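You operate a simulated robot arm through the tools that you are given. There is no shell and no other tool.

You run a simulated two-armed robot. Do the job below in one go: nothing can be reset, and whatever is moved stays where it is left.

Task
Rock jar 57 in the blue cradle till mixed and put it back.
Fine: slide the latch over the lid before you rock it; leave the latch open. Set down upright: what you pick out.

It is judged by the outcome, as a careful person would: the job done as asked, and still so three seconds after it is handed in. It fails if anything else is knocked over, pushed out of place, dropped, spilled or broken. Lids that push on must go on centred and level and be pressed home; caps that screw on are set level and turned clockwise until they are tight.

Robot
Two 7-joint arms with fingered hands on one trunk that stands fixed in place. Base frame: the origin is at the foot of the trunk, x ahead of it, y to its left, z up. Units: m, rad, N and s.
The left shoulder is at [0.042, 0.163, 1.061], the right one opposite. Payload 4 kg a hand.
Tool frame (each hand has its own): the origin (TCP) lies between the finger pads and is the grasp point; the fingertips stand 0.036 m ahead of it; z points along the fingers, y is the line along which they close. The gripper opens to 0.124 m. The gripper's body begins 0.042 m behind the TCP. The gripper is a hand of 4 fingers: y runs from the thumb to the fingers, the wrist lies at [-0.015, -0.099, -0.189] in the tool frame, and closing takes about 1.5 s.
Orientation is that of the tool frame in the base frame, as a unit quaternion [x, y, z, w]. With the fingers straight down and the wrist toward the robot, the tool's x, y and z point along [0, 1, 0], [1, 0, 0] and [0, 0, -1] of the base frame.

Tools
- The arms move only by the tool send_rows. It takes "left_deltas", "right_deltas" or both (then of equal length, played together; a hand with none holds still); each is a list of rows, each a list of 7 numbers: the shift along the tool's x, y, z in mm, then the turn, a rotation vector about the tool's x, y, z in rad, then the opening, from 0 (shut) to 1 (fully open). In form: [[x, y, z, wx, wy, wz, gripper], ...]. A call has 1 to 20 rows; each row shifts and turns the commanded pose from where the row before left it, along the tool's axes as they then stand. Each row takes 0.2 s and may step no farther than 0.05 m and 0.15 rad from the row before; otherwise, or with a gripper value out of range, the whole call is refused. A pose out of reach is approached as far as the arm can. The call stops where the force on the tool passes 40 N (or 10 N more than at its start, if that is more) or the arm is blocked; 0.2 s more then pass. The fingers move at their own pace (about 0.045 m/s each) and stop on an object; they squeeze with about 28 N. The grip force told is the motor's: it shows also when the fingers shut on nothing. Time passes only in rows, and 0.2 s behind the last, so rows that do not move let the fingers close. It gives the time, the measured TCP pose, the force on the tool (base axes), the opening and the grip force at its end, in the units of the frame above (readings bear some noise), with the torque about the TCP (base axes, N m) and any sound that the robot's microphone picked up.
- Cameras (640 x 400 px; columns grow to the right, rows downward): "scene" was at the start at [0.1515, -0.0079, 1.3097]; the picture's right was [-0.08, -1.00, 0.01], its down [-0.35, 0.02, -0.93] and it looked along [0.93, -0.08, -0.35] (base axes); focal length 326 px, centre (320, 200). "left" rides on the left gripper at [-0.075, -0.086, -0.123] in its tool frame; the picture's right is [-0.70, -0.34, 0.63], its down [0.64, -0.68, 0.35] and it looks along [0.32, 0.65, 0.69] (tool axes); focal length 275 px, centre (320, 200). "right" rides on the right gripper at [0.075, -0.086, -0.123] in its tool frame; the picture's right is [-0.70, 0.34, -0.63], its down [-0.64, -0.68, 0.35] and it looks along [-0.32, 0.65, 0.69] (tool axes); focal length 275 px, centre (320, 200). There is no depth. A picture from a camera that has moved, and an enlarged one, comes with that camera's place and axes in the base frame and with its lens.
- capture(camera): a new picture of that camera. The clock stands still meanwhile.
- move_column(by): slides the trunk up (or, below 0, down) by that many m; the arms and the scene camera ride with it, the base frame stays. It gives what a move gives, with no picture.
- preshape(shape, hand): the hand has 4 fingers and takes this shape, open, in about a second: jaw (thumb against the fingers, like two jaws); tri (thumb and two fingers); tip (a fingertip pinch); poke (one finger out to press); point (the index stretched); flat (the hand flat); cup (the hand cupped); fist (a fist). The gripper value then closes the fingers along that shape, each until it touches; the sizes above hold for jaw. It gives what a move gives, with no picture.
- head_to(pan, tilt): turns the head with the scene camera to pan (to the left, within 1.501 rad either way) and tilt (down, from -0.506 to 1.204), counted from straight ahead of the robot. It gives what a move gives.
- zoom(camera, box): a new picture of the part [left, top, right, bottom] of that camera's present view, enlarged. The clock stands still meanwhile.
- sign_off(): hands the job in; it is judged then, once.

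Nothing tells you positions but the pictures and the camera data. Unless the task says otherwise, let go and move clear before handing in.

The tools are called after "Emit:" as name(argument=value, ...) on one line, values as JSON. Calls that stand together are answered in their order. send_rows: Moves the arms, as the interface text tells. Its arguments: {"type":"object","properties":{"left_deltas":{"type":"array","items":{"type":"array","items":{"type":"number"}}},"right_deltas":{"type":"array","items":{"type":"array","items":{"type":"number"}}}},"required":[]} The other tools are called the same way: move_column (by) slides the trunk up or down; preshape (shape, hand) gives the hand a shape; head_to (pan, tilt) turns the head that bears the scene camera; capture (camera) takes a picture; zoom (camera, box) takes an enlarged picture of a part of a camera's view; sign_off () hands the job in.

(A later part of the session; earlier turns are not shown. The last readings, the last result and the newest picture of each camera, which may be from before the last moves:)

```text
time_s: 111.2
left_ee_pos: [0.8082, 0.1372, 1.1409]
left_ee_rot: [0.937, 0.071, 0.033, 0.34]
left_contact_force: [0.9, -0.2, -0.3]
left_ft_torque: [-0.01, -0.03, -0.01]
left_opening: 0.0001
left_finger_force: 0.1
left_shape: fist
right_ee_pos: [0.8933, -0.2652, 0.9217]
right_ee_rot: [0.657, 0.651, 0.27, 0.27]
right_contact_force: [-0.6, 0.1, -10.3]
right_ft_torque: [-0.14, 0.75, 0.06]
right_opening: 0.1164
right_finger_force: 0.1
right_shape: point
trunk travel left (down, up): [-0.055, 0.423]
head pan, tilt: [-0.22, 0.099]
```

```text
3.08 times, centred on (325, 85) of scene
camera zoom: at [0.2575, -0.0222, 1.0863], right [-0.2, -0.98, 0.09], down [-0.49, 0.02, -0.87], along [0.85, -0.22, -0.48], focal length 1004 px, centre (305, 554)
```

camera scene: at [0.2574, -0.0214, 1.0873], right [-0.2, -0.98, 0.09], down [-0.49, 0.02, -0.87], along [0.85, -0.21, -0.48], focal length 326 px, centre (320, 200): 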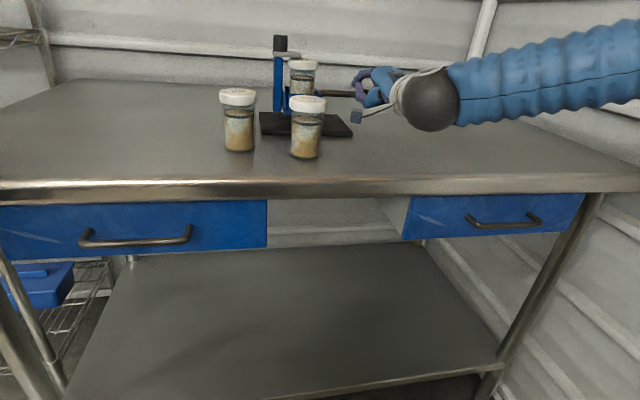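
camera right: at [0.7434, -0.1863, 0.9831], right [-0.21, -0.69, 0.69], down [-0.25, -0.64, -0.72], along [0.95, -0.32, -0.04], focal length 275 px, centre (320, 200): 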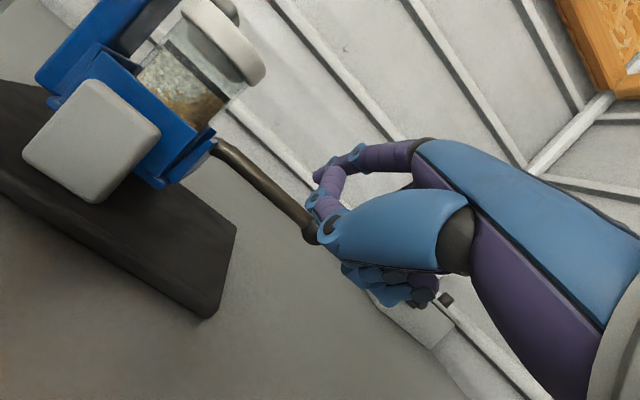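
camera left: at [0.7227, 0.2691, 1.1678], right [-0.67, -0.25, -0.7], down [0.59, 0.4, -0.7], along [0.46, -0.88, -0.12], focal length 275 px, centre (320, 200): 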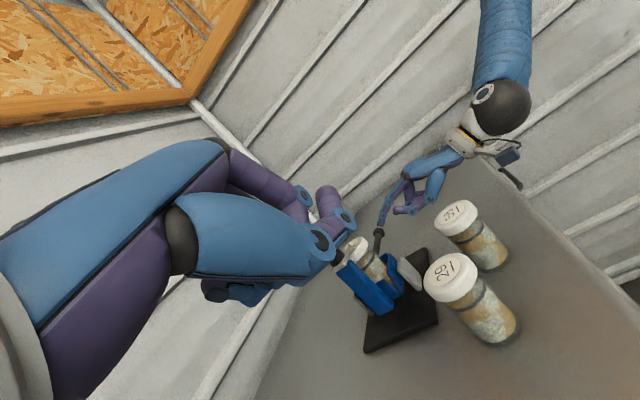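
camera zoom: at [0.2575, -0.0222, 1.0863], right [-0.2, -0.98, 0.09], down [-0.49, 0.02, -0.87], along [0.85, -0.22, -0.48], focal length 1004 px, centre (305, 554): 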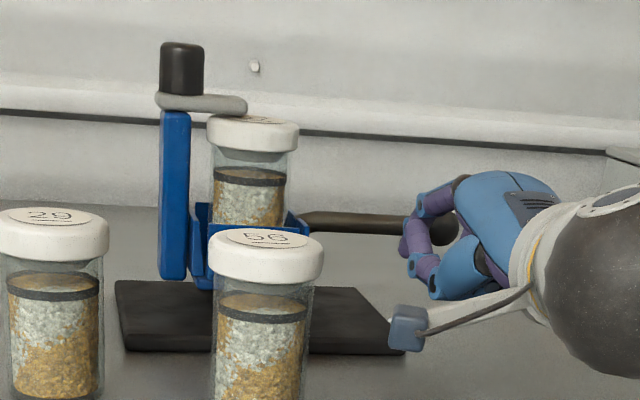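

The finger bent instead of lifting the rod: it is stiff only when pressing down. The stand hasn't moved. I'll lower off the rod, retreat, and look closely at the jar's contents after the first rock.

Emit:
send_rows(right_deltas=[[0, -7, 7.14, 0, 0, 0, 0], [0, -7, 7.14, 0, 0, 0, 0], [0, -7, 7.14, 0, 0, 0, 0], [0, -17.85, -17.5, 0, 0, 0, 0], [0, -17.85, -17.5, 0, 0, 0, 0], [0, 0, 0, 0, 0, 0, 0]])

Emit:
zoom(camera="scene", box=[285, 50, 325, 100])

Emit:
zoom(camera="left", box=[350, 230, 430, 300])

Emit:
zoom(camera="scene", box=[210, 70, 330, 170])

```text
time_s: 112.6
left_ee_pos: [0.8073, 0.1367, 1.1408]
left_ee_rot: [0.937, 0.071, 0.033, 0.34]
left_contact_force: [0.3, 0.9, -0.8]
left_ft_torque: [0.0, 0.0, -0.01]
left_opening: 0.0002
left_finger_force: 0.1
left_shape: fist
right_ee_pos: [0.8441, -0.2647, 0.8942]
right_ee_rot: [0.656, 0.65, 0.27, 0.271]
right_contact_force: [0.0, -0.4, -0.7]
right_ft_torque: [0.01, 0.02, 0.0]
right_opening: 0.1161
right_finger_force: 0.0
right_shape: point
trunk travel left (down, up): [-0.055, 0.423]
head pan, tilt: [-0.22, 0.099]
```

```text
8.00 times, centred on (305, 75) of scene
camera zoom: at [0.2572, -0.022, 1.0866], right [-0.2, -0.98, 0.09], down [-0.49, 0.02, -0.87], along [0.85, -0.22, -0.48], focal length 2611 px, centre (440, 1200)
```

zoom: 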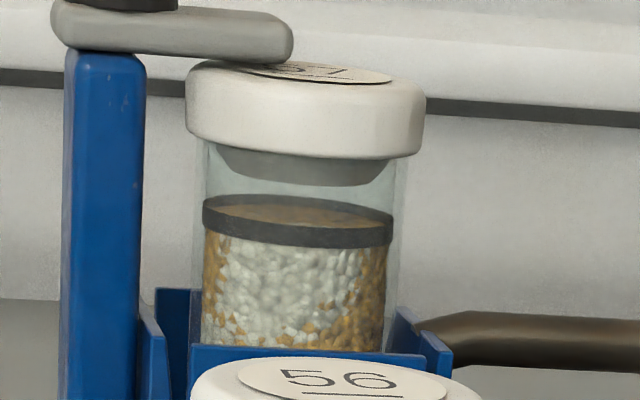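

```text
5.71 times, centred on (390, 265) of left
camera zoom: at [0.7106, 0.268, 1.1786], right [-0.66, -0.25, -0.71], down [0.6, 0.4, -0.69], along [0.46, -0.88, -0.11], focal length 1573 px, centre (-80, -171)
```

zoom: 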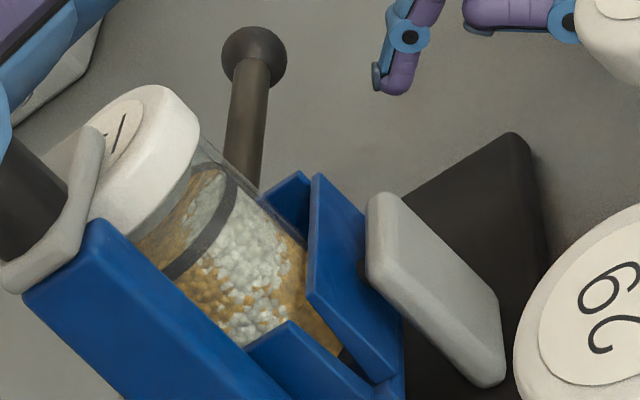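

```text
4.00 times, centred on (270, 120) of scene
camera zoom: at [0.2572, -0.022, 1.0866], right [-0.2, -0.98, 0.09], down [-0.49, 0.02, -0.87], along [0.85, -0.22, -0.48], focal length 1306 px, centre (520, 520)
```

zoom: 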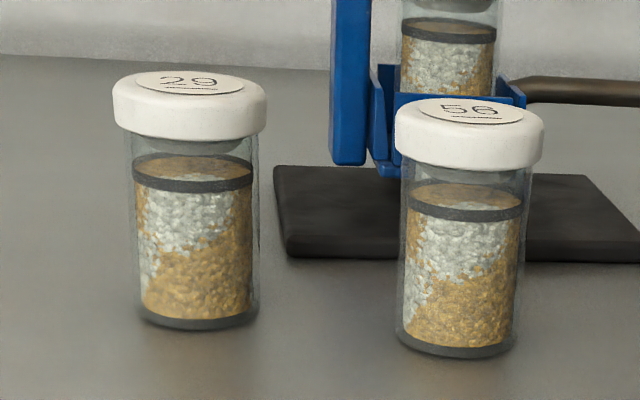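

The contents still look layered. Pressing works well and the cradle springs back, so I'll straighten the finger again and do a series of presses from above, watching how the contents change.

Emit:
send_rows(right_deltas=[[0, 14.2, -14.5, 0, 0, 0, 0], [0, 14.2, -14.5, 0, 0, 0, 0], [0, 14.3, -14.5, 0, 0, 0, 0], [0, 0, 0, 0, 0, 0, 0]])

Emit:
preshape(hand="right", shape="point")

Emit:
send_rows(right_deltas=[[0, 17.85, 17.5, 0, 0, 0, 0], [0, 17.85, 17.5, 0, 0, 0, 0], [0, -10.5, 10.7, 0, 0, 0, 0], [0, -10.5, 10.7, 0, 0, 0, 0], [0, -10.5, 10.7, 0, 0, 0, 0], [0, -10.5, 10.7, 0, 0, 0, 0], [0, 10.5, -10.7, 0, 0, 0, 0], [0, 10.5, -10.7, 0, 0, 0, 0], [0, 10.5, -10.7, 0, 0, 0, 0], [0, -10.5, 10.7, 0, 0, 0, 0], [0, -10.5, 10.7, 0, 0, 0, 0], [0, -10.5, 10.7, 0, 0, 0, 0], [0, 10.5, -10.7, 0, 0, 0, 0], [0, 10.5, -10.7, 0, 0, 0, 0], [0, 10.5, -10.7, 0, 0, 0, 0], [0, -10.5, 10.7, 0, 0, 0, 0], [0, -10.5, 10.7, 0, 0, 0, 0], [0, -10.5, 10.7, 0, 0, 0, 0]])

Emit:
zoom(camera="scene", box=[250, 20, 400, 150])

Emit:
zoom(camera="left", box=[340, 170, 480, 310])

```text
time_s: 113.6
left_ee_pos: [0.8073, 0.1379, 1.1411]
left_ee_rot: [0.937, 0.071, 0.033, 0.34]
left_contact_force: [0.9, 0.2, -1.0]
left_ft_torque: [-0.01, -0.02, -0.03]
left_opening: 0.0001
left_finger_force: 0.1
left_shape: fist
right_ee_pos: [0.8422, -0.2644, 0.9538]
right_ee_rot: [0.656, 0.651, 0.27, 0.271]
right_contact_force: [0.2, 0.1, -0.3]
right_ft_torque: [0.02, -0.01, 0.01]
right_opening: 0.1162
right_finger_force: 0.2
right_shape: point
trunk travel left (down, up): [-0.055, 0.423]
head pan, tilt: [-0.22, 0.099]
```

```text
time_s: 114.5
left_ee_pos: [0.8071, 0.1368, 1.1411]
left_ee_rot: [0.937, 0.071, 0.033, 0.34]
left_contact_force: [-0.3, -0.2, 1.1]
left_ft_torque: [-0.05, -0.01, 0.0]
left_opening: 0.0
left_finger_force: 0.0
left_shape: fist
right_ee_pos: [0.8424, -0.265, 0.9548]
right_ee_rot: [0.656, 0.65, 0.271, 0.271]
right_contact_force: [-0.1, -0.1, -0.3]
right_ft_torque: [0.0, -0.02, 0.0]
right_opening: 0.1159
right_finger_force: 0.0
right_shape: point
trunk travel left (down, up): [-0.055, 0.423]
head pan, tilt: [-0.22, 0.099]
```

```text
time_s: 118.3
left_ee_pos: [0.8074, 0.1376, 1.1408]
left_ee_rot: [0.937, 0.071, 0.033, 0.34]
left_contact_force: [-0.2, 0.0, -0.3]
left_ft_torque: [-0.01, -0.01, 0.03]
left_opening: 0.0
left_finger_force: 0.1
left_shape: fist
right_ee_pos: [0.8956, -0.2639, 0.8926]
right_ee_rot: [0.656, 0.649, 0.271, 0.272]
right_contact_force: [0.0, -2.1, 4.9]
right_ft_torque: [0.15, -0.32, -0.18]
right_opening: 0.0002
right_finger_force: 0.0
right_shape: point
trunk travel left (down, up): [-0.055, 0.423]
head pan, tilt: [-0.22, 0.099]
```

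```text
3.08 times, centred on (325, 85) of scene
camera zoom: at [0.2572, -0.0222, 1.0864], right [-0.2, -0.98, 0.09], down [-0.49, 0.02, -0.87], along [0.85, -0.22, -0.48], focal length 1004 px, centre (305, 554)
```

zoom: 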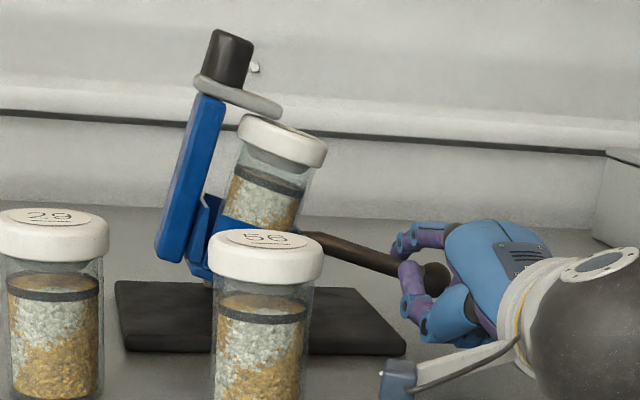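

```text
2.86 times, centred on (410, 240) of left
camera zoom: at [0.7106, 0.268, 1.1784], right [-0.66, -0.25, -0.71], down [0.6, 0.4, -0.69], along [0.46, -0.88, -0.11], focal length 786 px, centre (63, 86)
```

zoom: 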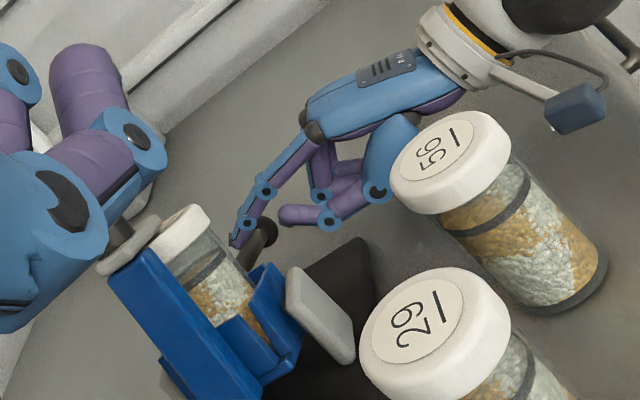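

Four presses so far, each around 20–22°. I'll release to level and look closely at the contents.

Emit:
send_rows(right_deltas=[[0, 10.5, -10.7, 0, 0, 0, 0], [0, 10.5, -10.7, 0, 0, 0, 0], [0, 10.5, -10.7, 0, 0, 0, 0], [0, 7, -7.1, 0, 0, 0, 0], [0, 0, 0, 0, 0, 0, 0]])

Emit:
zoom(camera="scene", box=[285, 50, 325, 100])

Emit:
zoom(camera="left", box=[350, 230, 430, 300])

```text
time_s: 119.5
left_ee_pos: [0.8085, 0.1369, 1.1395]
left_ee_rot: [0.937, 0.072, 0.034, 0.34]
left_contact_force: [0.7, -0.4, 0.4]
left_ft_torque: [0.0, -0.01, -0.01]
left_opening: 0.0
left_finger_force: 0.1
left_shape: fist
right_ee_pos: [0.8952, -0.2648, 0.948]
right_ee_rot: [0.657, 0.65, 0.269, 0.271]
right_contact_force: [-0.3, -0.3, 0.0]
right_ft_torque: [0.03, 0.0, 0.03]
right_opening: 0.0
right_finger_force: 0.0
right_shape: point
trunk travel left (down, up): [-0.055, 0.423]
head pan, tilt: [-0.22, 0.099]
```

```text
8.00 times, centred on (305, 75) of scene
camera zoom: at [0.257, -0.0221, 1.0865], right [-0.2, -0.98, 0.09], down [-0.49, 0.02, -0.87], along [0.85, -0.22, -0.48], focal length 2611 px, centre (440, 1200)
```

zoom: 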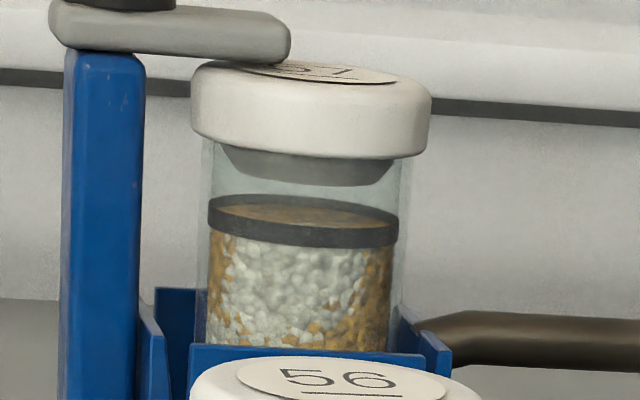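

```text
5.71 times, centred on (390, 265) of left
camera zoom: at [0.7106, 0.268, 1.1784], right [-0.66, -0.25, -0.71], down [0.6, 0.4, -0.69], along [0.46, -0.88, -0.11], focal length 1573 px, centre (-80, -171)
```

zoom: 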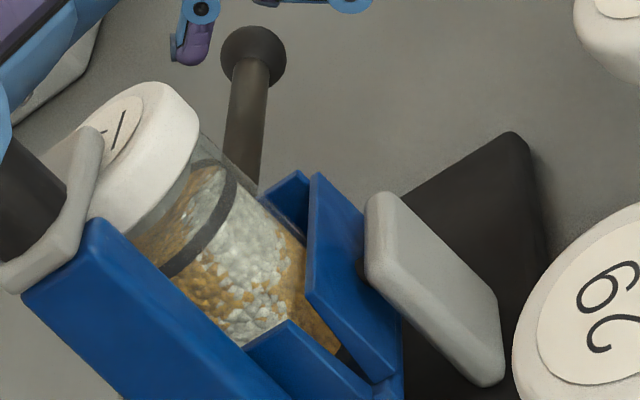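

The upward push met a solid stop while the downward press springs back, so this cradle rocks one way from level. I'll keep pressing and releasing in steady cycles.

Emit:
send_rows(right_deltas=[[0, -13.4, 13.7, 0, 0, 0, 0], [0, -13.4, 13.7, 0, 0, 0, 0], [0, -13.4, 13.7, 0, 0, 0, 0], [0, 13.4, -13.7, 0, 0, 0, 0], [0, 13.4, -13.7, 0, 0, 0, 0], [0, 13.4, -13.7, 0, 0, 0, 0], [0, -13.4, 13.7, 0, 0, 0, 0], [0, -13.4, 13.7, 0, 0, 0, 0], [0, -13.4, 13.7, 0, 0, 0, 0], [0, 13.4, -13.7, 0, 0, 0, 0], [0, 13.4, -13.7, 0, 0, 0, 0], [0, 13.4, -13.7, 0, 0, 0, 0], [0, -13.4, 13.7, 0, 0, 0, 0], [0, -13.4, 13.7, 0, 0, 0, 0], [0, -13.4, 13.7, 0, 0, 0, 0], [0, 13.4, -13.7, 0, 0, 0, 0], [0, 13.4, -13.7, 0, 0, 0, 0], [0, 13.4, -13.7, 0, 0, 0, 0], [0, 0, 0, 0, 0, 0, 0]])

Emit:
zoom(camera="scene", box=[285, 50, 325, 100])

Emit:
zoom(camera="left", box=[350, 230, 430, 300])

Emit:
zoom(camera="scene", box=[250, 20, 400, 150])

```text
time_s: 123.5
left_ee_pos: [0.8083, 0.1372, 1.1407]
left_ee_rot: [0.937, 0.072, 0.033, 0.34]
left_contact_force: [0.6, 0.2, -0.2]
left_ft_torque: [0.01, 0.01, -0.01]
left_opening: 0.0
left_finger_force: 0.1
left_shape: fist
right_ee_pos: [0.8943, -0.2653, 0.9491]
right_ee_rot: [0.657, 0.65, 0.27, 0.27]
right_contact_force: [-0.1, -0.7, -0.4]
right_ft_torque: [-0.01, 0.02, 0.03]
right_opening: 0.0
right_finger_force: 0.1
right_shape: point
trunk travel left (down, up): [-0.055, 0.423]
head pan, tilt: [-0.22, 0.099]
```

```text
8.00 times, centred on (305, 75) of scene
camera zoom: at [0.257, -0.0221, 1.0865], right [-0.2, -0.98, 0.09], down [-0.49, 0.02, -0.87], along [0.85, -0.22, -0.48], focal length 2611 px, centre (440, 1200)
```

zoom: 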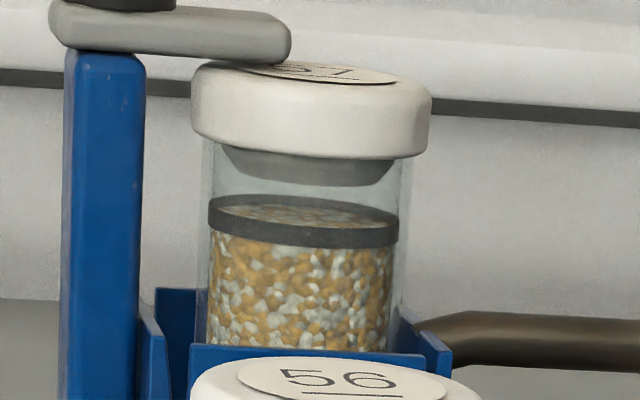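

```text
5.71 times, centred on (390, 265) of left
camera zoom: at [0.7105, 0.268, 1.1783], right [-0.66, -0.25, -0.71], down [0.6, 0.4, -0.69], along [0.46, -0.88, -0.11], focal length 1573 px, centre (-80, -171)
```

zoom: 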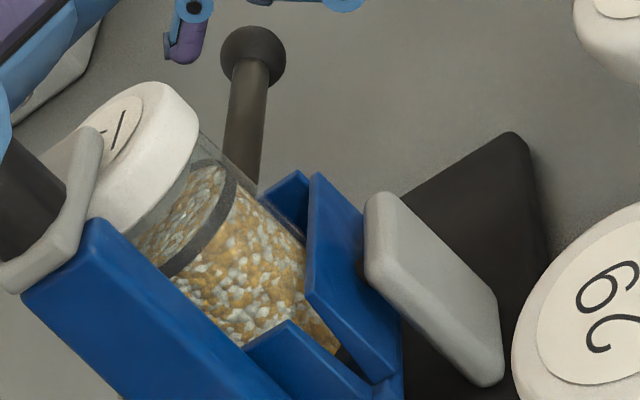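

```text
3.08 times, centred on (325, 85) of scene
camera zoom: at [0.257, -0.0221, 1.0865], right [-0.2, -0.98, 0.09], down [-0.49, 0.02, -0.87], along [0.85, -0.22, -0.48], focal length 1004 px, centre (305, 554)
```

zoom: 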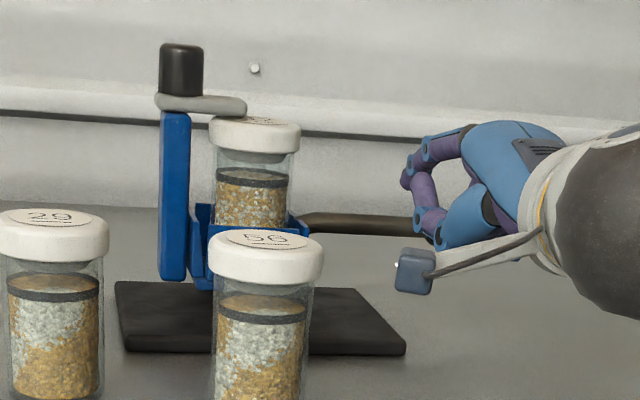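

The contents of jar 57 are now evenly mixed right up to the surface. Next I'll open the latch: lift away from the handle and bring the index finger above and to the right of the latch knob.

Emit:
send_rows(right_deltas=[[0, 10.3, -31.9, 0, 0, 0, 0], [0, 10.3, -31.9, 0, 0, 0, 0], [0, 28, -28.5, 0, 0, 0, 0], [0, 28, -28.5, 0, 0, 0, 0], [38.3, 0, 0, 0, 0, 0, 0], [38.3, 0, 0, 0, 0, 0, 0], [38.4, 0, 0, 0, 0, 0, 0], [0, 0, 0, 0, 0, 0, 0]])

Emit:
head_to(pan=-0.18, tilt=-0.05)

Emit:
capture(camera="scene")

Emit:
zoom(camera="left", box=[340, 170, 480, 310])

Emit:
capture(camera="right")

```text
time_s: 125.3
left_ee_pos: [0.8068, 0.1373, 1.1402]
left_ee_rot: [0.937, 0.072, 0.033, 0.339]
left_contact_force: [-0.5, -0.4, -0.2]
left_ft_torque: [-0.02, -0.02, 0.02]
left_opening: 0.0
left_finger_force: 0.1
left_shape: fist
right_ee_pos: [0.862, -0.1483, 1.0886]
right_ee_rot: [0.657, 0.65, 0.27, 0.271]
right_contact_force: [0.0, 0.5, -0.2]
right_ft_torque: [0.01, 0.02, 0.0]
right_opening: 0.0002
right_finger_force: 0.1
right_shape: point
trunk travel left (down, up): [-0.055, 0.423]
head pan, tilt: [-0.22, 0.099]
```

```text
time_s: 126.0
left_ee_pos: [0.8074, 0.1372, 1.1391]
left_ee_rot: [0.937, 0.071, 0.033, 0.34]
left_contact_force: [-0.4, 0.3, -1.0]
left_ft_torque: [-0.02, 0.01, 0.02]
left_opening: 0.0001
left_finger_force: 0.1
left_shape: fist
right_ee_pos: [0.8628, -0.1485, 1.0881]
right_ee_rot: [0.657, 0.65, 0.27, 0.271]
right_contact_force: [1.0, -0.2, 0.5]
right_ft_torque: [0.02, 0.02, 0.01]
right_opening: 0.0
right_finger_force: 0.0
right_shape: point
trunk travel left (down, up): [-0.055, 0.423]
head pan, tilt: [-0.18, -0.051]
```

```text
taken
camera scene: at [0.26, -0.0178, 1.1], right [-0.16, -0.98, 0.07], down [-0.36, -0.01, -0.93], along [0.92, -0.18, -0.35], focal length 326 px, centre (320, 200)
```

scene: 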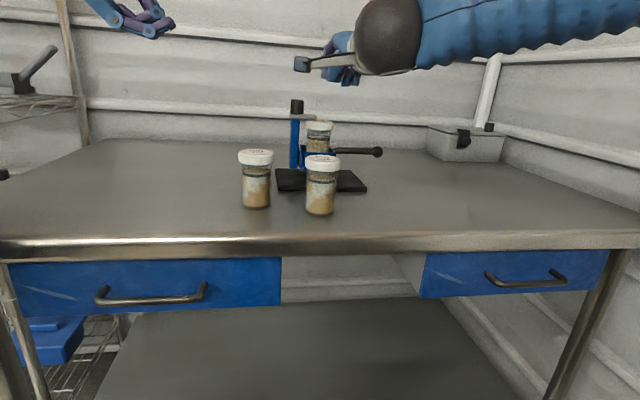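

```text
2.86 times, centred on (410, 240) of left
camera zoom: at [0.7105, 0.268, 1.1783], right [-0.66, -0.25, -0.71], down [0.6, 0.4, -0.69], along [0.46, -0.88, -0.11], focal length 786 px, centre (63, 86)
```

zoom: 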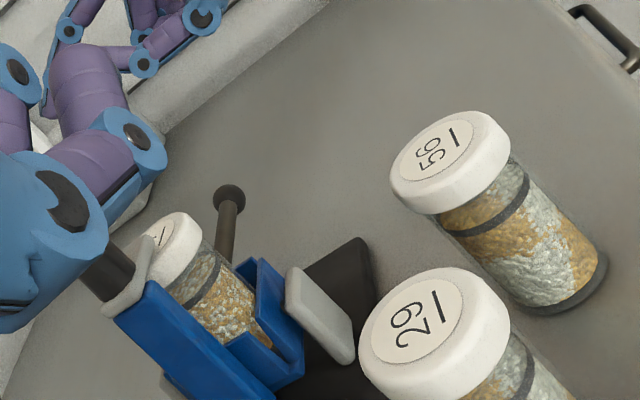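

```text
taken
camera right: at [0.7136, -0.0725, 1.1152], right [-0.22, -0.7, 0.68], down [-0.24, -0.64, -0.73], along [0.95, -0.32, -0.03], focal length 275 px, centre (320, 200)
```

right: 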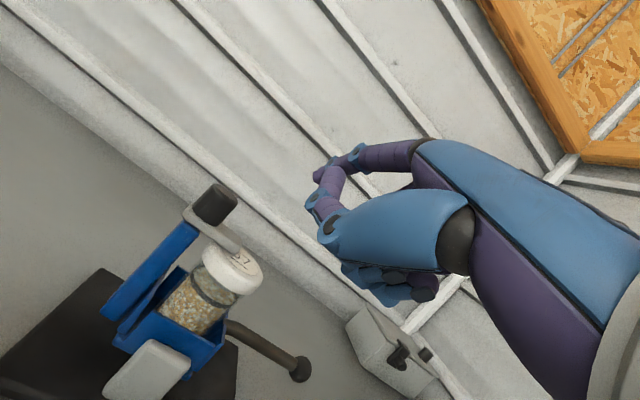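

The side camera sits too low to see the latch, so I'll raise the left hand while lowering the right index finger to knob height beside the latch plate's end.

Emit:
send_rows(right_deltas=[[0, -12, 19.6, 0, 0, 0, 0], [0, -12, 19.6, 0, 0, 0, 0], [0, -6, 9.8, 0, 0, 0, 0], [0, 0, 0, 0, 0, 0, 0]], left_deltas=[[5, 25.6, -30.7, 0, 0, 0, 1], [5, 25.6, -30.7, 0, 0, 0, 1], [0, 0, 0, 0, 0, 0, 1], [0, 0, 0, 0, 0, 0, 1]])

Emit:
zoom(camera="left", box=[330, 190, 480, 330])

Emit:
zoom(camera="scene", box=[270, 60, 390, 200])

Emit:
capture(camera="right")

```text
time_s: 127.0
left_ee_pos: [0.829, 0.1394, 1.2079]
left_ee_rot: [0.937, 0.073, 0.026, 0.34]
left_contact_force: [-0.1, -0.5, -0.8]
left_ft_torque: [-0.02, -0.01, -0.02]
left_opening: 0.0
left_finger_force: 0.1
left_shape: fist
right_ee_pos: [0.8846, -0.1474, 1.0235]
right_ee_rot: [0.657, 0.652, 0.267, 0.269]
right_contact_force: [-0.2, -0.6, -1.0]
right_ft_torque: [-0.03, -0.02, -0.02]
right_opening: 0.0
right_finger_force: 0.1
right_shape: point
trunk travel left (down, up): [-0.055, 0.423]
head pan, tilt: [-0.18, -0.051]
```

```text
2.86 times, centred on (405, 260) of left
camera zoom: at [0.7321, 0.2707, 1.2469], right [-0.67, -0.25, -0.7], down [0.59, 0.4, -0.7], along [0.46, -0.88, -0.11], focal length 786 px, centre (77, 29)
```

zoom: 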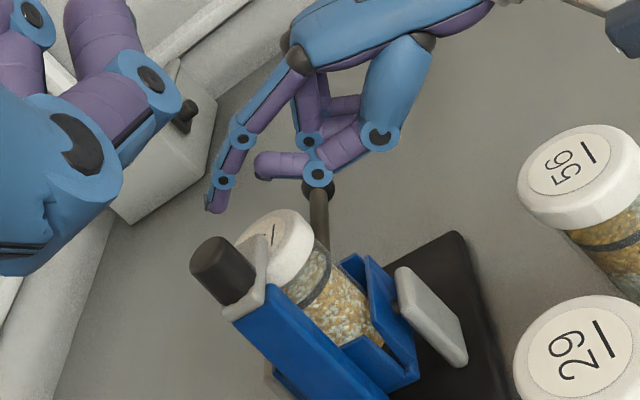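

```text
2.86 times, centred on (330, 130) of scene
camera zoom: at [0.2695, -0.0158, 1.097], right [-0.16, -0.98, 0.07], down [-0.36, -0.01, -0.93], along [0.92, -0.18, -0.36], focal length 932 px, centre (291, 400)
```

zoom: 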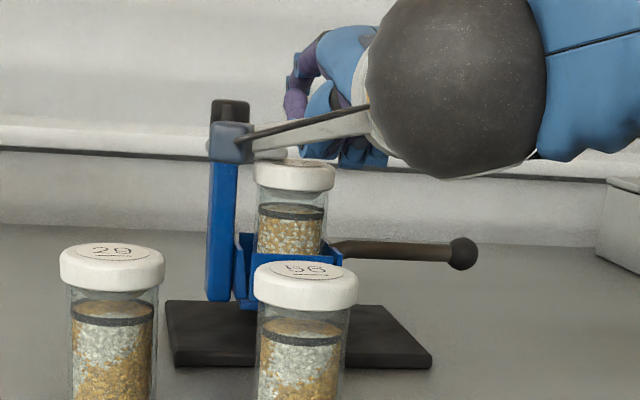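

```text
taken
camera right: at [0.7357, -0.0709, 1.0522], right [-0.21, -0.7, 0.69], down [-0.25, -0.64, -0.72], along [0.95, -0.32, -0.04], focal length 275 px, centre (320, 200)
```

right: 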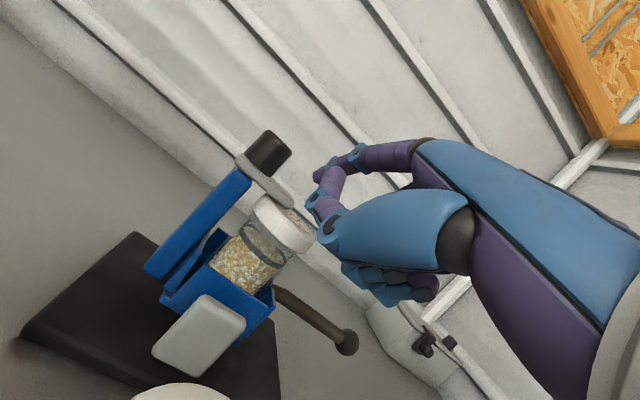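

The index tip is at about (0.958, -0.129, 1.05), level with the knob and just right of it. I'll push the knob left (+y) in small steps to open the latch.

Emit:
send_rows(right_deltas=[[6, 0, 0, 0, 0, 0, 0], [6, 0, 0, 0, 0, 0, 0], [6, 0, 0, 0, 0, 0, 0], [5, 0, 0, 0, 0, 0, 0], [5, 0, 0, 0, 0, 0, 0], [5, 0, 0, 0, 0, 0, 0]])

Emit:
zoom(camera="left", box=[330, 190, 480, 330])

Emit:
zoom(camera="scene", box=[270, 60, 390, 200])

```text
time_s: 128.4
left_ee_pos: [0.8299, 0.1397, 1.2082]
left_ee_rot: [0.937, 0.074, 0.027, 0.34]
left_contact_force: [-0.4, -0.2, 0.5]
left_ft_torque: [0.01, 0.0, -0.01]
left_opening: 0.0
left_finger_force: 0.0
left_shape: fist
right_ee_pos: [0.8854, -0.1158, 1.0242]
right_ee_rot: [0.657, 0.652, 0.266, 0.268]
right_contact_force: [-0.6, -1.1, -0.3]
right_ft_torque: [0.0, 0.01, -0.05]
right_opening: 0.1163
right_finger_force: 0.1
right_shape: point
trunk travel left (down, up): [-0.055, 0.423]
head pan, tilt: [-0.18, -0.051]
```

```text
2.86 times, centred on (405, 260) of left
camera zoom: at [0.7325, 0.2707, 1.2468], right [-0.67, -0.25, -0.7], down [0.59, 0.4, -0.7], along [0.46, -0.88, -0.11], focal length 786 px, centre (77, 29)
```

zoom: 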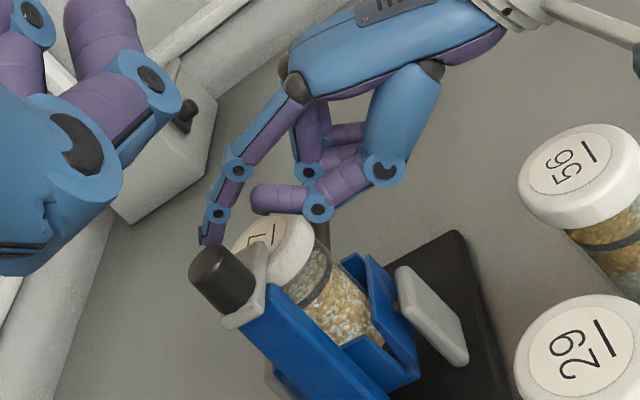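

```text
2.86 times, centred on (330, 130) of scene
camera zoom: at [0.2697, -0.0158, 1.097], right [-0.16, -0.98, 0.07], down [-0.37, -0.01, -0.93], along [0.92, -0.18, -0.36], focal length 932 px, centre (291, 400)
```

zoom: 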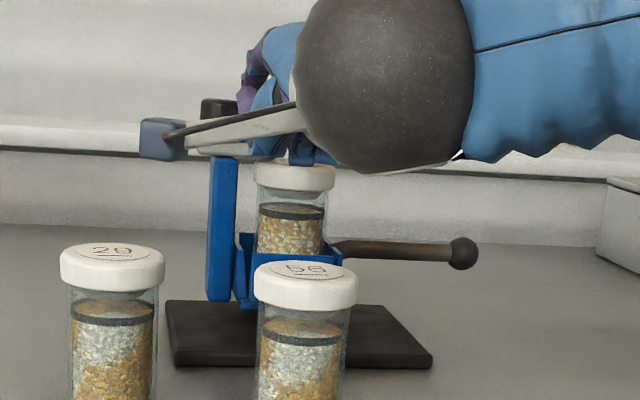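

The latch is sliding open (about 8 mm so far). I'll continue pushing in small steps.

Emit:
send_rows(right_deltas=[[5, 0, 0, 0, 0, 0, 0], [5, 0, 0, 0, 0, 0, 0], [5, 0, 0, 0, 0, 0, 0], [0, 0, 0, 0, 0, 0, 0]])

Emit:
zoom(camera="scene", box=[270, 60, 390, 200])

Emit:
zoom(camera="left", box=[330, 190, 480, 330])

```text
time_s: 129.4
left_ee_pos: [0.8289, 0.1393, 1.2071]
left_ee_rot: [0.937, 0.074, 0.027, 0.34]
left_contact_force: [0.2, -0.1, 1.1]
left_ft_torque: [0.0, -0.01, 0.01]
left_opening: 0.0
left_finger_force: 0.0
left_shape: fist
right_ee_pos: [0.8859, -0.1001, 1.024]
right_ee_rot: [0.657, 0.652, 0.267, 0.269]
right_contact_force: [-0.2, 0.0, 0.1]
right_ft_torque: [0.0, 0.0, 0.0]
right_opening: 0.1159
right_finger_force: 0.1
right_shape: point
trunk travel left (down, up): [-0.055, 0.423]
head pan, tilt: [-0.18, -0.051]
```

```text
2.86 times, centred on (330, 130) of scene
camera zoom: at [0.2696, -0.0157, 1.0972], right [-0.16, -0.98, 0.07], down [-0.36, -0.01, -0.93], along [0.92, -0.18, -0.36], focal length 932 px, centre (291, 400)
```

zoom: 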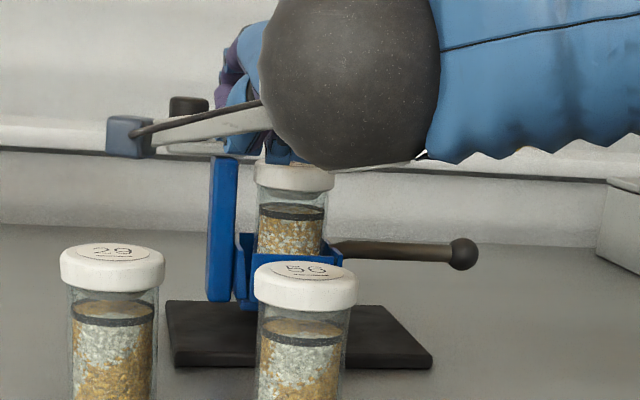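

```text
2.86 times, centred on (405, 260) of left
camera zoom: at [0.7323, 0.2708, 1.2471], right [-0.67, -0.25, -0.7], down [0.59, 0.4, -0.7], along [0.46, -0.88, -0.11], focal length 786 px, centre (77, 29)
```

zoom: 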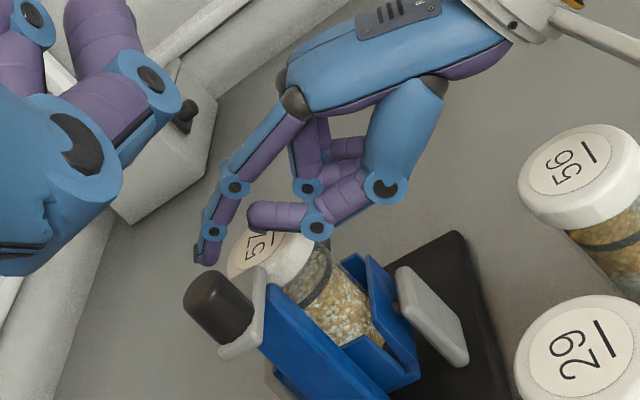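

The knob has travelled its full 29 mm back to the open side. I'll back the finger off, raise clear, and verify.

Emit:
send_rows(right_deltas=[[-8, 0, 0, 0, 0, 0, 0], [-8, 0, 0, 0, 0, 0, 0], [0, 21, -21.4, 0, 0, 0, 0], [0, 28, -28.5, 0, 0, 0, 0], [-30, 14, -14.3, 0, 0, 0, 0], [-30, 0, 0, 0, 0, 0, 0], [0, 0, 0, 0, 0, 0, 0]])

Emit:
zoom(camera="scene", box=[270, 80, 390, 200])

Emit:
zoom(camera="left", box=[330, 190, 480, 330])

Emit:
capture(camera="right")

```text
time_s: 131.0
left_ee_pos: [0.8295, 0.1387, 1.2082]
left_ee_rot: [0.937, 0.074, 0.026, 0.34]
left_contact_force: [-0.9, 0.2, 0.6]
left_ft_torque: [0.0, -0.02, -0.02]
left_opening: 0.0
left_finger_force: 0.0
left_shape: fist
right_ee_pos: [0.8888, -0.1761, 1.1153]
right_ee_rot: [0.657, 0.652, 0.266, 0.268]
right_contact_force: [-0.4, -0.3, 0.0]
right_ft_torque: [-0.03, -0.01, 0.02]
right_opening: 0.1161
right_finger_force: 0.0
right_shape: point
trunk travel left (down, up): [-0.055, 0.423]
head pan, tilt: [-0.18, -0.051]
```

```text
3.33 times, centred on (330, 140) of scene
camera zoom: at [0.2699, -0.0157, 1.0969], right [-0.16, -0.98, 0.07], down [-0.37, -0.01, -0.93], along [0.92, -0.18, -0.36], focal length 1088 px, centre (287, 400)
```

zoom: 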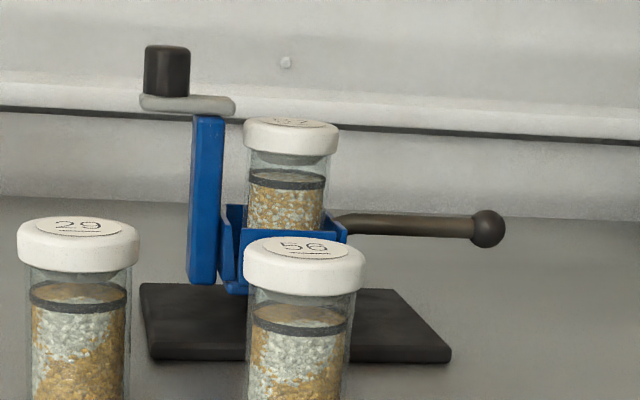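

```text
2.86 times, centred on (405, 260) of left
camera zoom: at [0.7327, 0.2709, 1.2465], right [-0.67, -0.25, -0.7], down [0.59, 0.4, -0.7], along [0.46, -0.88, -0.11], focal length 786 px, centre (77, 29)
```

zoom: 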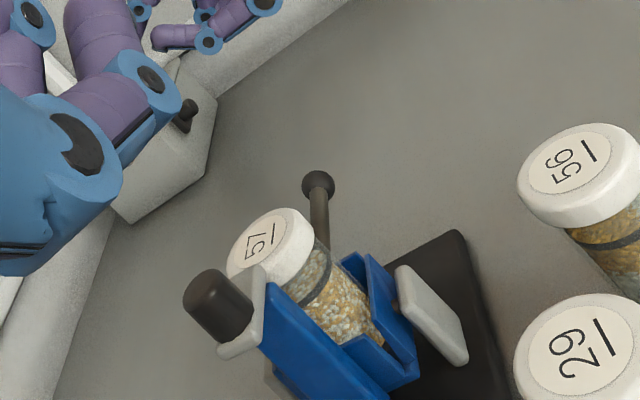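

```text
taken
camera right: at [0.7396, -0.0999, 1.1428], right [-0.21, -0.69, 0.69], down [-0.25, -0.64, -0.72], along [0.95, -0.32, -0.04], focal length 275 px, centre (320, 200)
```

right: 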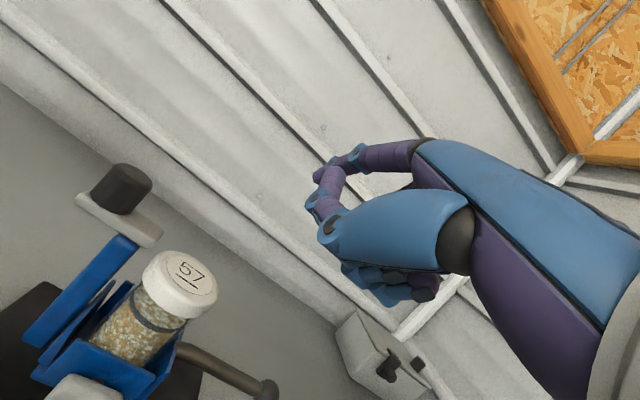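

The latch is fully open again, with the same gap to the lid as at the start. Now I raise the trunk partway, restore the jaw hand at 17° pitch, and lower the side camera for the regrasp.

Emit:
move_column(by=0.09)

Emit:
send_rows(right_deltas=[[0, 0, 0, 0.1165, 0, 0, 0], [0, 0, 0, 0.1165, 0, 0, 0], [0, 0, 0, 0.1165, 0, 0, 0], [0, 0, 0, 0.1165, 0, 0, 0], [0, 0, 0, 0, 0, 0, 0]], left_deltas=[[0, -21.5, 25.7, 0, 0, 0, 1], [0, -21.5, 25.7, 0, 0, 0, 1], [0, 0, 0, 0, 0, 0, 1], [0, 0, 0, 0, 0, 0, 1], [0, 0, 0, 0, 0, 0, 1]])

Emit:
preshape(hand="right", shape="jaw")

Emit:
capture(camera="left")

Emit:
capture(camera="scene")

```text
time_s: 132.2
left_ee_pos: [0.8302, 0.1413, 1.2972]
left_ee_rot: [0.937, 0.075, 0.025, 0.339]
left_contact_force: [0.6, 0.1, 0.2]
left_ft_torque: [-0.04, -0.01, -0.04]
left_opening: 0.0
left_finger_force: 0.0
left_shape: fist
right_ee_pos: [0.8853, -0.1767, 1.2008]
right_ee_rot: [0.658, 0.652, 0.266, 0.268]
right_contact_force: [0.4, 0.1, -1.0]
right_ft_torque: [-0.01, -0.01, -0.03]
right_opening: 0.1162
right_finger_force: 0.1
right_shape: point
trunk travel left (down, up): [-0.145, 0.333]
head pan, tilt: [-0.18, -0.051]
```

```text
time_s: 133.4
left_ee_pos: [0.8282, 0.1397, 1.232]
left_ee_rot: [0.937, 0.073, 0.026, 0.34]
left_contact_force: [-0.5, 0.0, 0.4]
left_ft_torque: [0.01, 0.0, 0.02]
left_opening: 0.0001
left_finger_force: 0.0
left_shape: fist
right_ee_pos: [0.8834, -0.1774, 1.205]
right_ee_rot: [0.701, 0.696, 0.108, 0.11]
right_contact_force: [-0.4, -0.2, 0.4]
right_ft_torque: [0.04, 0.04, -0.02]
right_opening: 0.1165
right_finger_force: 0.0
right_shape: point
trunk travel left (down, up): [-0.145, 0.333]
head pan, tilt: [-0.18, -0.051]
```

```text
time_s: 134.3
left_ee_pos: [0.8284, 0.1407, 1.2318]
left_ee_rot: [0.937, 0.074, 0.027, 0.34]
left_contact_force: [-0.3, -0.1, 0.4]
left_ft_torque: [0.01, -0.01, 0.0]
left_opening: 0.0
left_finger_force: 0.1
left_shape: fist
right_ee_pos: [0.8846, -0.1766, 1.2039]
right_ee_rot: [0.702, 0.696, 0.109, 0.11]
right_contact_force: [-0.2, -0.7, 0.4]
right_ft_torque: [0.01, 0.0, 0.02]
right_opening: 0.1237
right_finger_force: 0.0
right_shape: jaw
trunk travel left (down, up): [-0.145, 0.333]
head pan, tilt: [-0.18, -0.051]
```

```text
taken
camera left: at [0.7321, 0.2719, 1.2707], right [-0.67, -0.25, -0.7], down [0.59, 0.4, -0.7], along [0.46, -0.88, -0.11], focal length 275 px, centre (320, 200)
```

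left: 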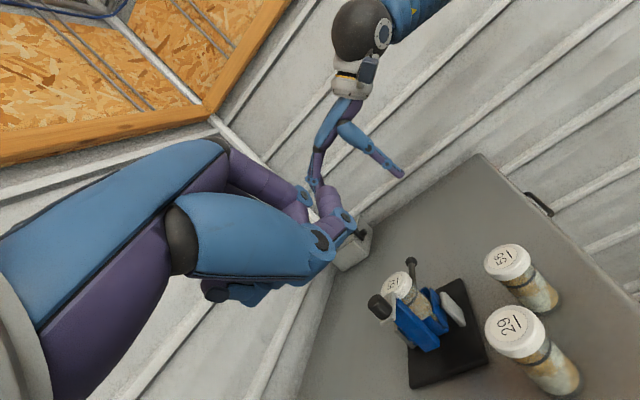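

```text
taken
camera scene: at [0.2008, -0.0158, 1.2311], right [-0.17, -0.98, 0.05], down [-0.21, -0.01, -0.98], along [0.96, -0.18, -0.21], focal length 326 px, centre (320, 200)
```

scene: 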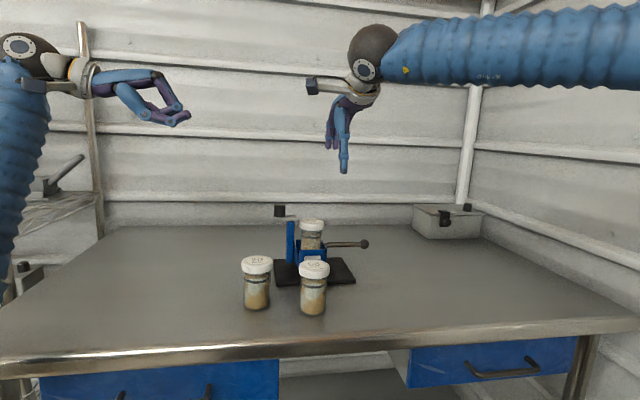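

Hand is in jaw shape at the right pitch. I'll move above the jar to the same hover pose used right after placing it, so I can compare lid positions.

Emit:
send_rows(right_deltas=[[13.3, 8.2, 39, 0, 0, 0, 1], [13.3, 8.2, 39, 0, 0, 0, 1], [13.3, 8.2, 37, 0, 0, 0, 1], [0, 0, 0, 0, 0, 0, 1]])

Emit:
capture(camera="right")

Emit:
zoom(camera="left", box=[340, 220, 470, 360])

Emit:
zoom(camera="scene", box=[260, 150, 380, 290])

```text
time_s: 135.3
left_ee_pos: [0.8274, 0.1402, 1.2349]
left_ee_rot: [0.937, 0.074, 0.027, 0.34]
left_contact_force: [-0.7, -0.6, 0.3]
left_ft_torque: [0.01, -0.04, 0.03]
left_opening: 0.0
left_finger_force: 0.2
left_shape: fist
right_ee_pos: [0.9428, -0.1371, 1.1048]
right_ee_rot: [0.701, 0.696, 0.11, 0.111]
right_contact_force: [0.6, 0.3, 1.2]
right_ft_torque: [-0.01, -0.03, 0.0]
right_opening: 0.1238
right_finger_force: 0.0
right_shape: jaw
trunk travel left (down, up): [-0.145, 0.333]
head pan, tilt: [-0.18, -0.051]
```

```text
taken
camera right: at [0.8222, -0.0602, 1.1958], right [0.12, -0.7, 0.71], down [-0.55, -0.64, -0.54], along [0.83, -0.32, -0.46], focal length 275 px, centre (320, 200)
```

right: 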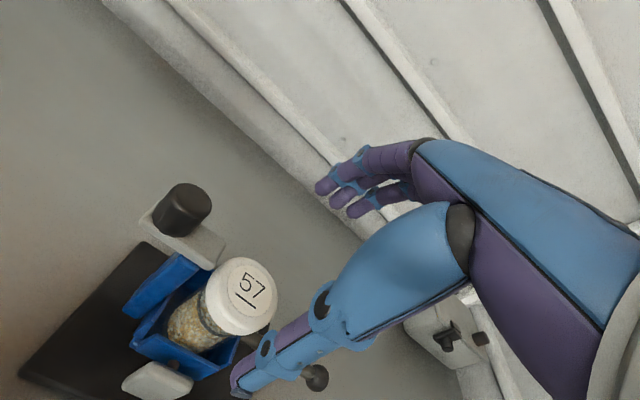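

```text
2.86 times, centred on (405, 290) of left
camera zoom: at [0.73, 0.272, 1.2729], right [-0.66, -0.25, -0.7], down [0.59, 0.4, -0.7], along [0.46, -0.88, -0.11], focal length 786 px, centre (77, -57)
```

zoom: 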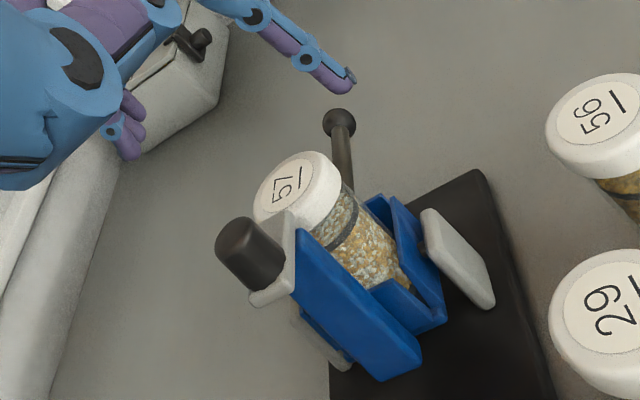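

```text
2.86 times, centred on (320, 220) of scene
camera zoom: at [0.1988, -0.0157, 1.2319], right [-0.17, -0.98, 0.05], down [-0.21, -0.01, -0.98], along [0.96, -0.18, -0.21], focal length 932 px, centre (320, 143)
```

zoom: 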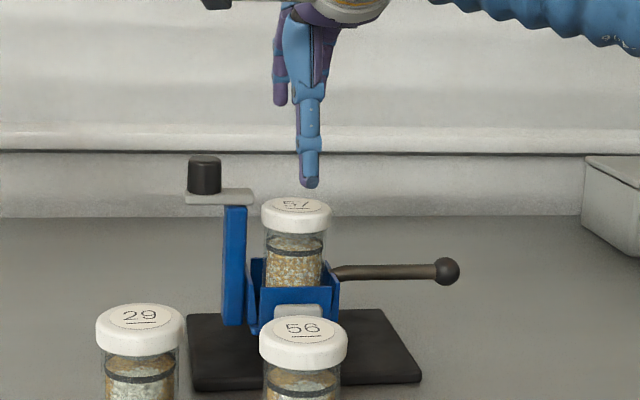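

The jar sits only 2–3 mm to the right of where I released it. I'll descend to the same grasp height with that offset and then close gently.

Emit:
send_rows(right_deltas=[[-0.7, -6.8, 21.2, 0, 0, 0, 1], [-0.7, -6.8, 21.2, 0, 0, 0, 1], [-0.6, -6.8, 21.2, 0, 0, 0, 1], [0, -6.8, 21.2, 0, 0, 0, 1], [0, 0, 0, 0, 0, 0, 1]])

Emit:
capture(camera="right")

Emit:
zoom(camera="left", box=[340, 220, 470, 360])

Emit:
zoom(camera="scene", box=[270, 170, 370, 280])

```text
time_s: 136.5
left_ee_pos: [0.8282, 0.1406, 1.2323]
left_ee_rot: [0.937, 0.074, 0.027, 0.34]
left_contact_force: [-0.5, 0.6, -0.4]
left_ft_torque: [0.02, -0.03, -0.02]
left_opening: 0.0002
left_finger_force: 0.1
left_shape: fist
right_ee_pos: [0.9463, -0.1391, 1.0131]
right_ee_rot: [0.702, 0.695, 0.109, 0.11]
right_contact_force: [0.6, 0.3, -0.2]
right_ft_torque: [-0.01, 0.01, 0.01]
right_opening: 0.1238
right_finger_force: 0.0
right_shape: jaw
trunk travel left (down, up): [-0.145, 0.333]
head pan, tilt: [-0.18, -0.051]
```

```text
taken
camera right: at [0.8243, -0.0622, 1.1041], right [0.12, -0.7, 0.71], down [-0.55, -0.64, -0.54], along [0.83, -0.32, -0.46], focal length 275 px, centre (320, 200)
```

right: 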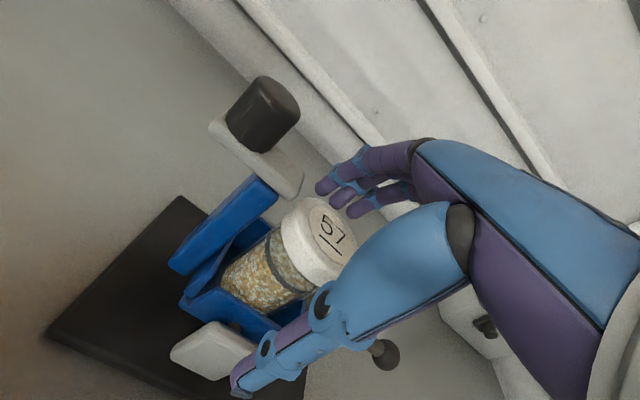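

```text
2.86 times, centred on (405, 290) of left
camera zoom: at [0.7319, 0.2719, 1.271], right [-0.67, -0.25, -0.7], down [0.59, 0.4, -0.7], along [0.46, -0.88, -0.11], focal length 786 px, centre (77, -57)
```

zoom: 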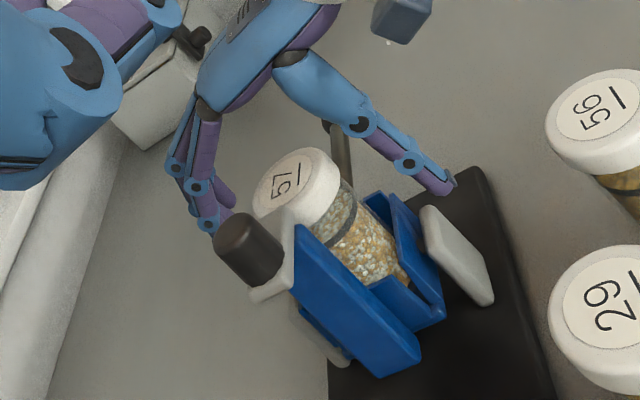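

```text
3.64 times, centred on (320, 225) of scene
camera zoom: at [0.2006, -0.0158, 1.2312], right [-0.17, -0.98, 0.05], down [-0.21, -0.01, -0.98], along [0.96, -0.18, -0.21], focal length 1187 px, centre (320, 109)
```

zoom: 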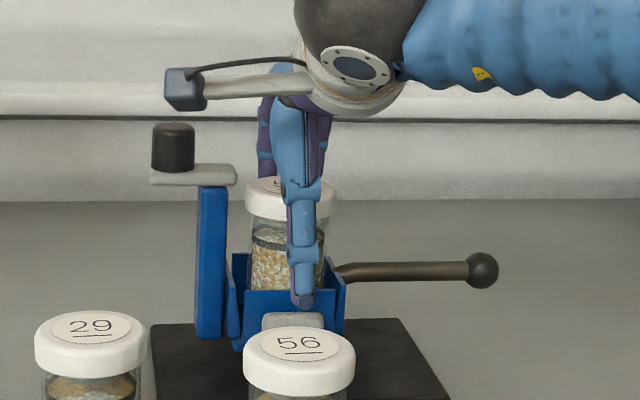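

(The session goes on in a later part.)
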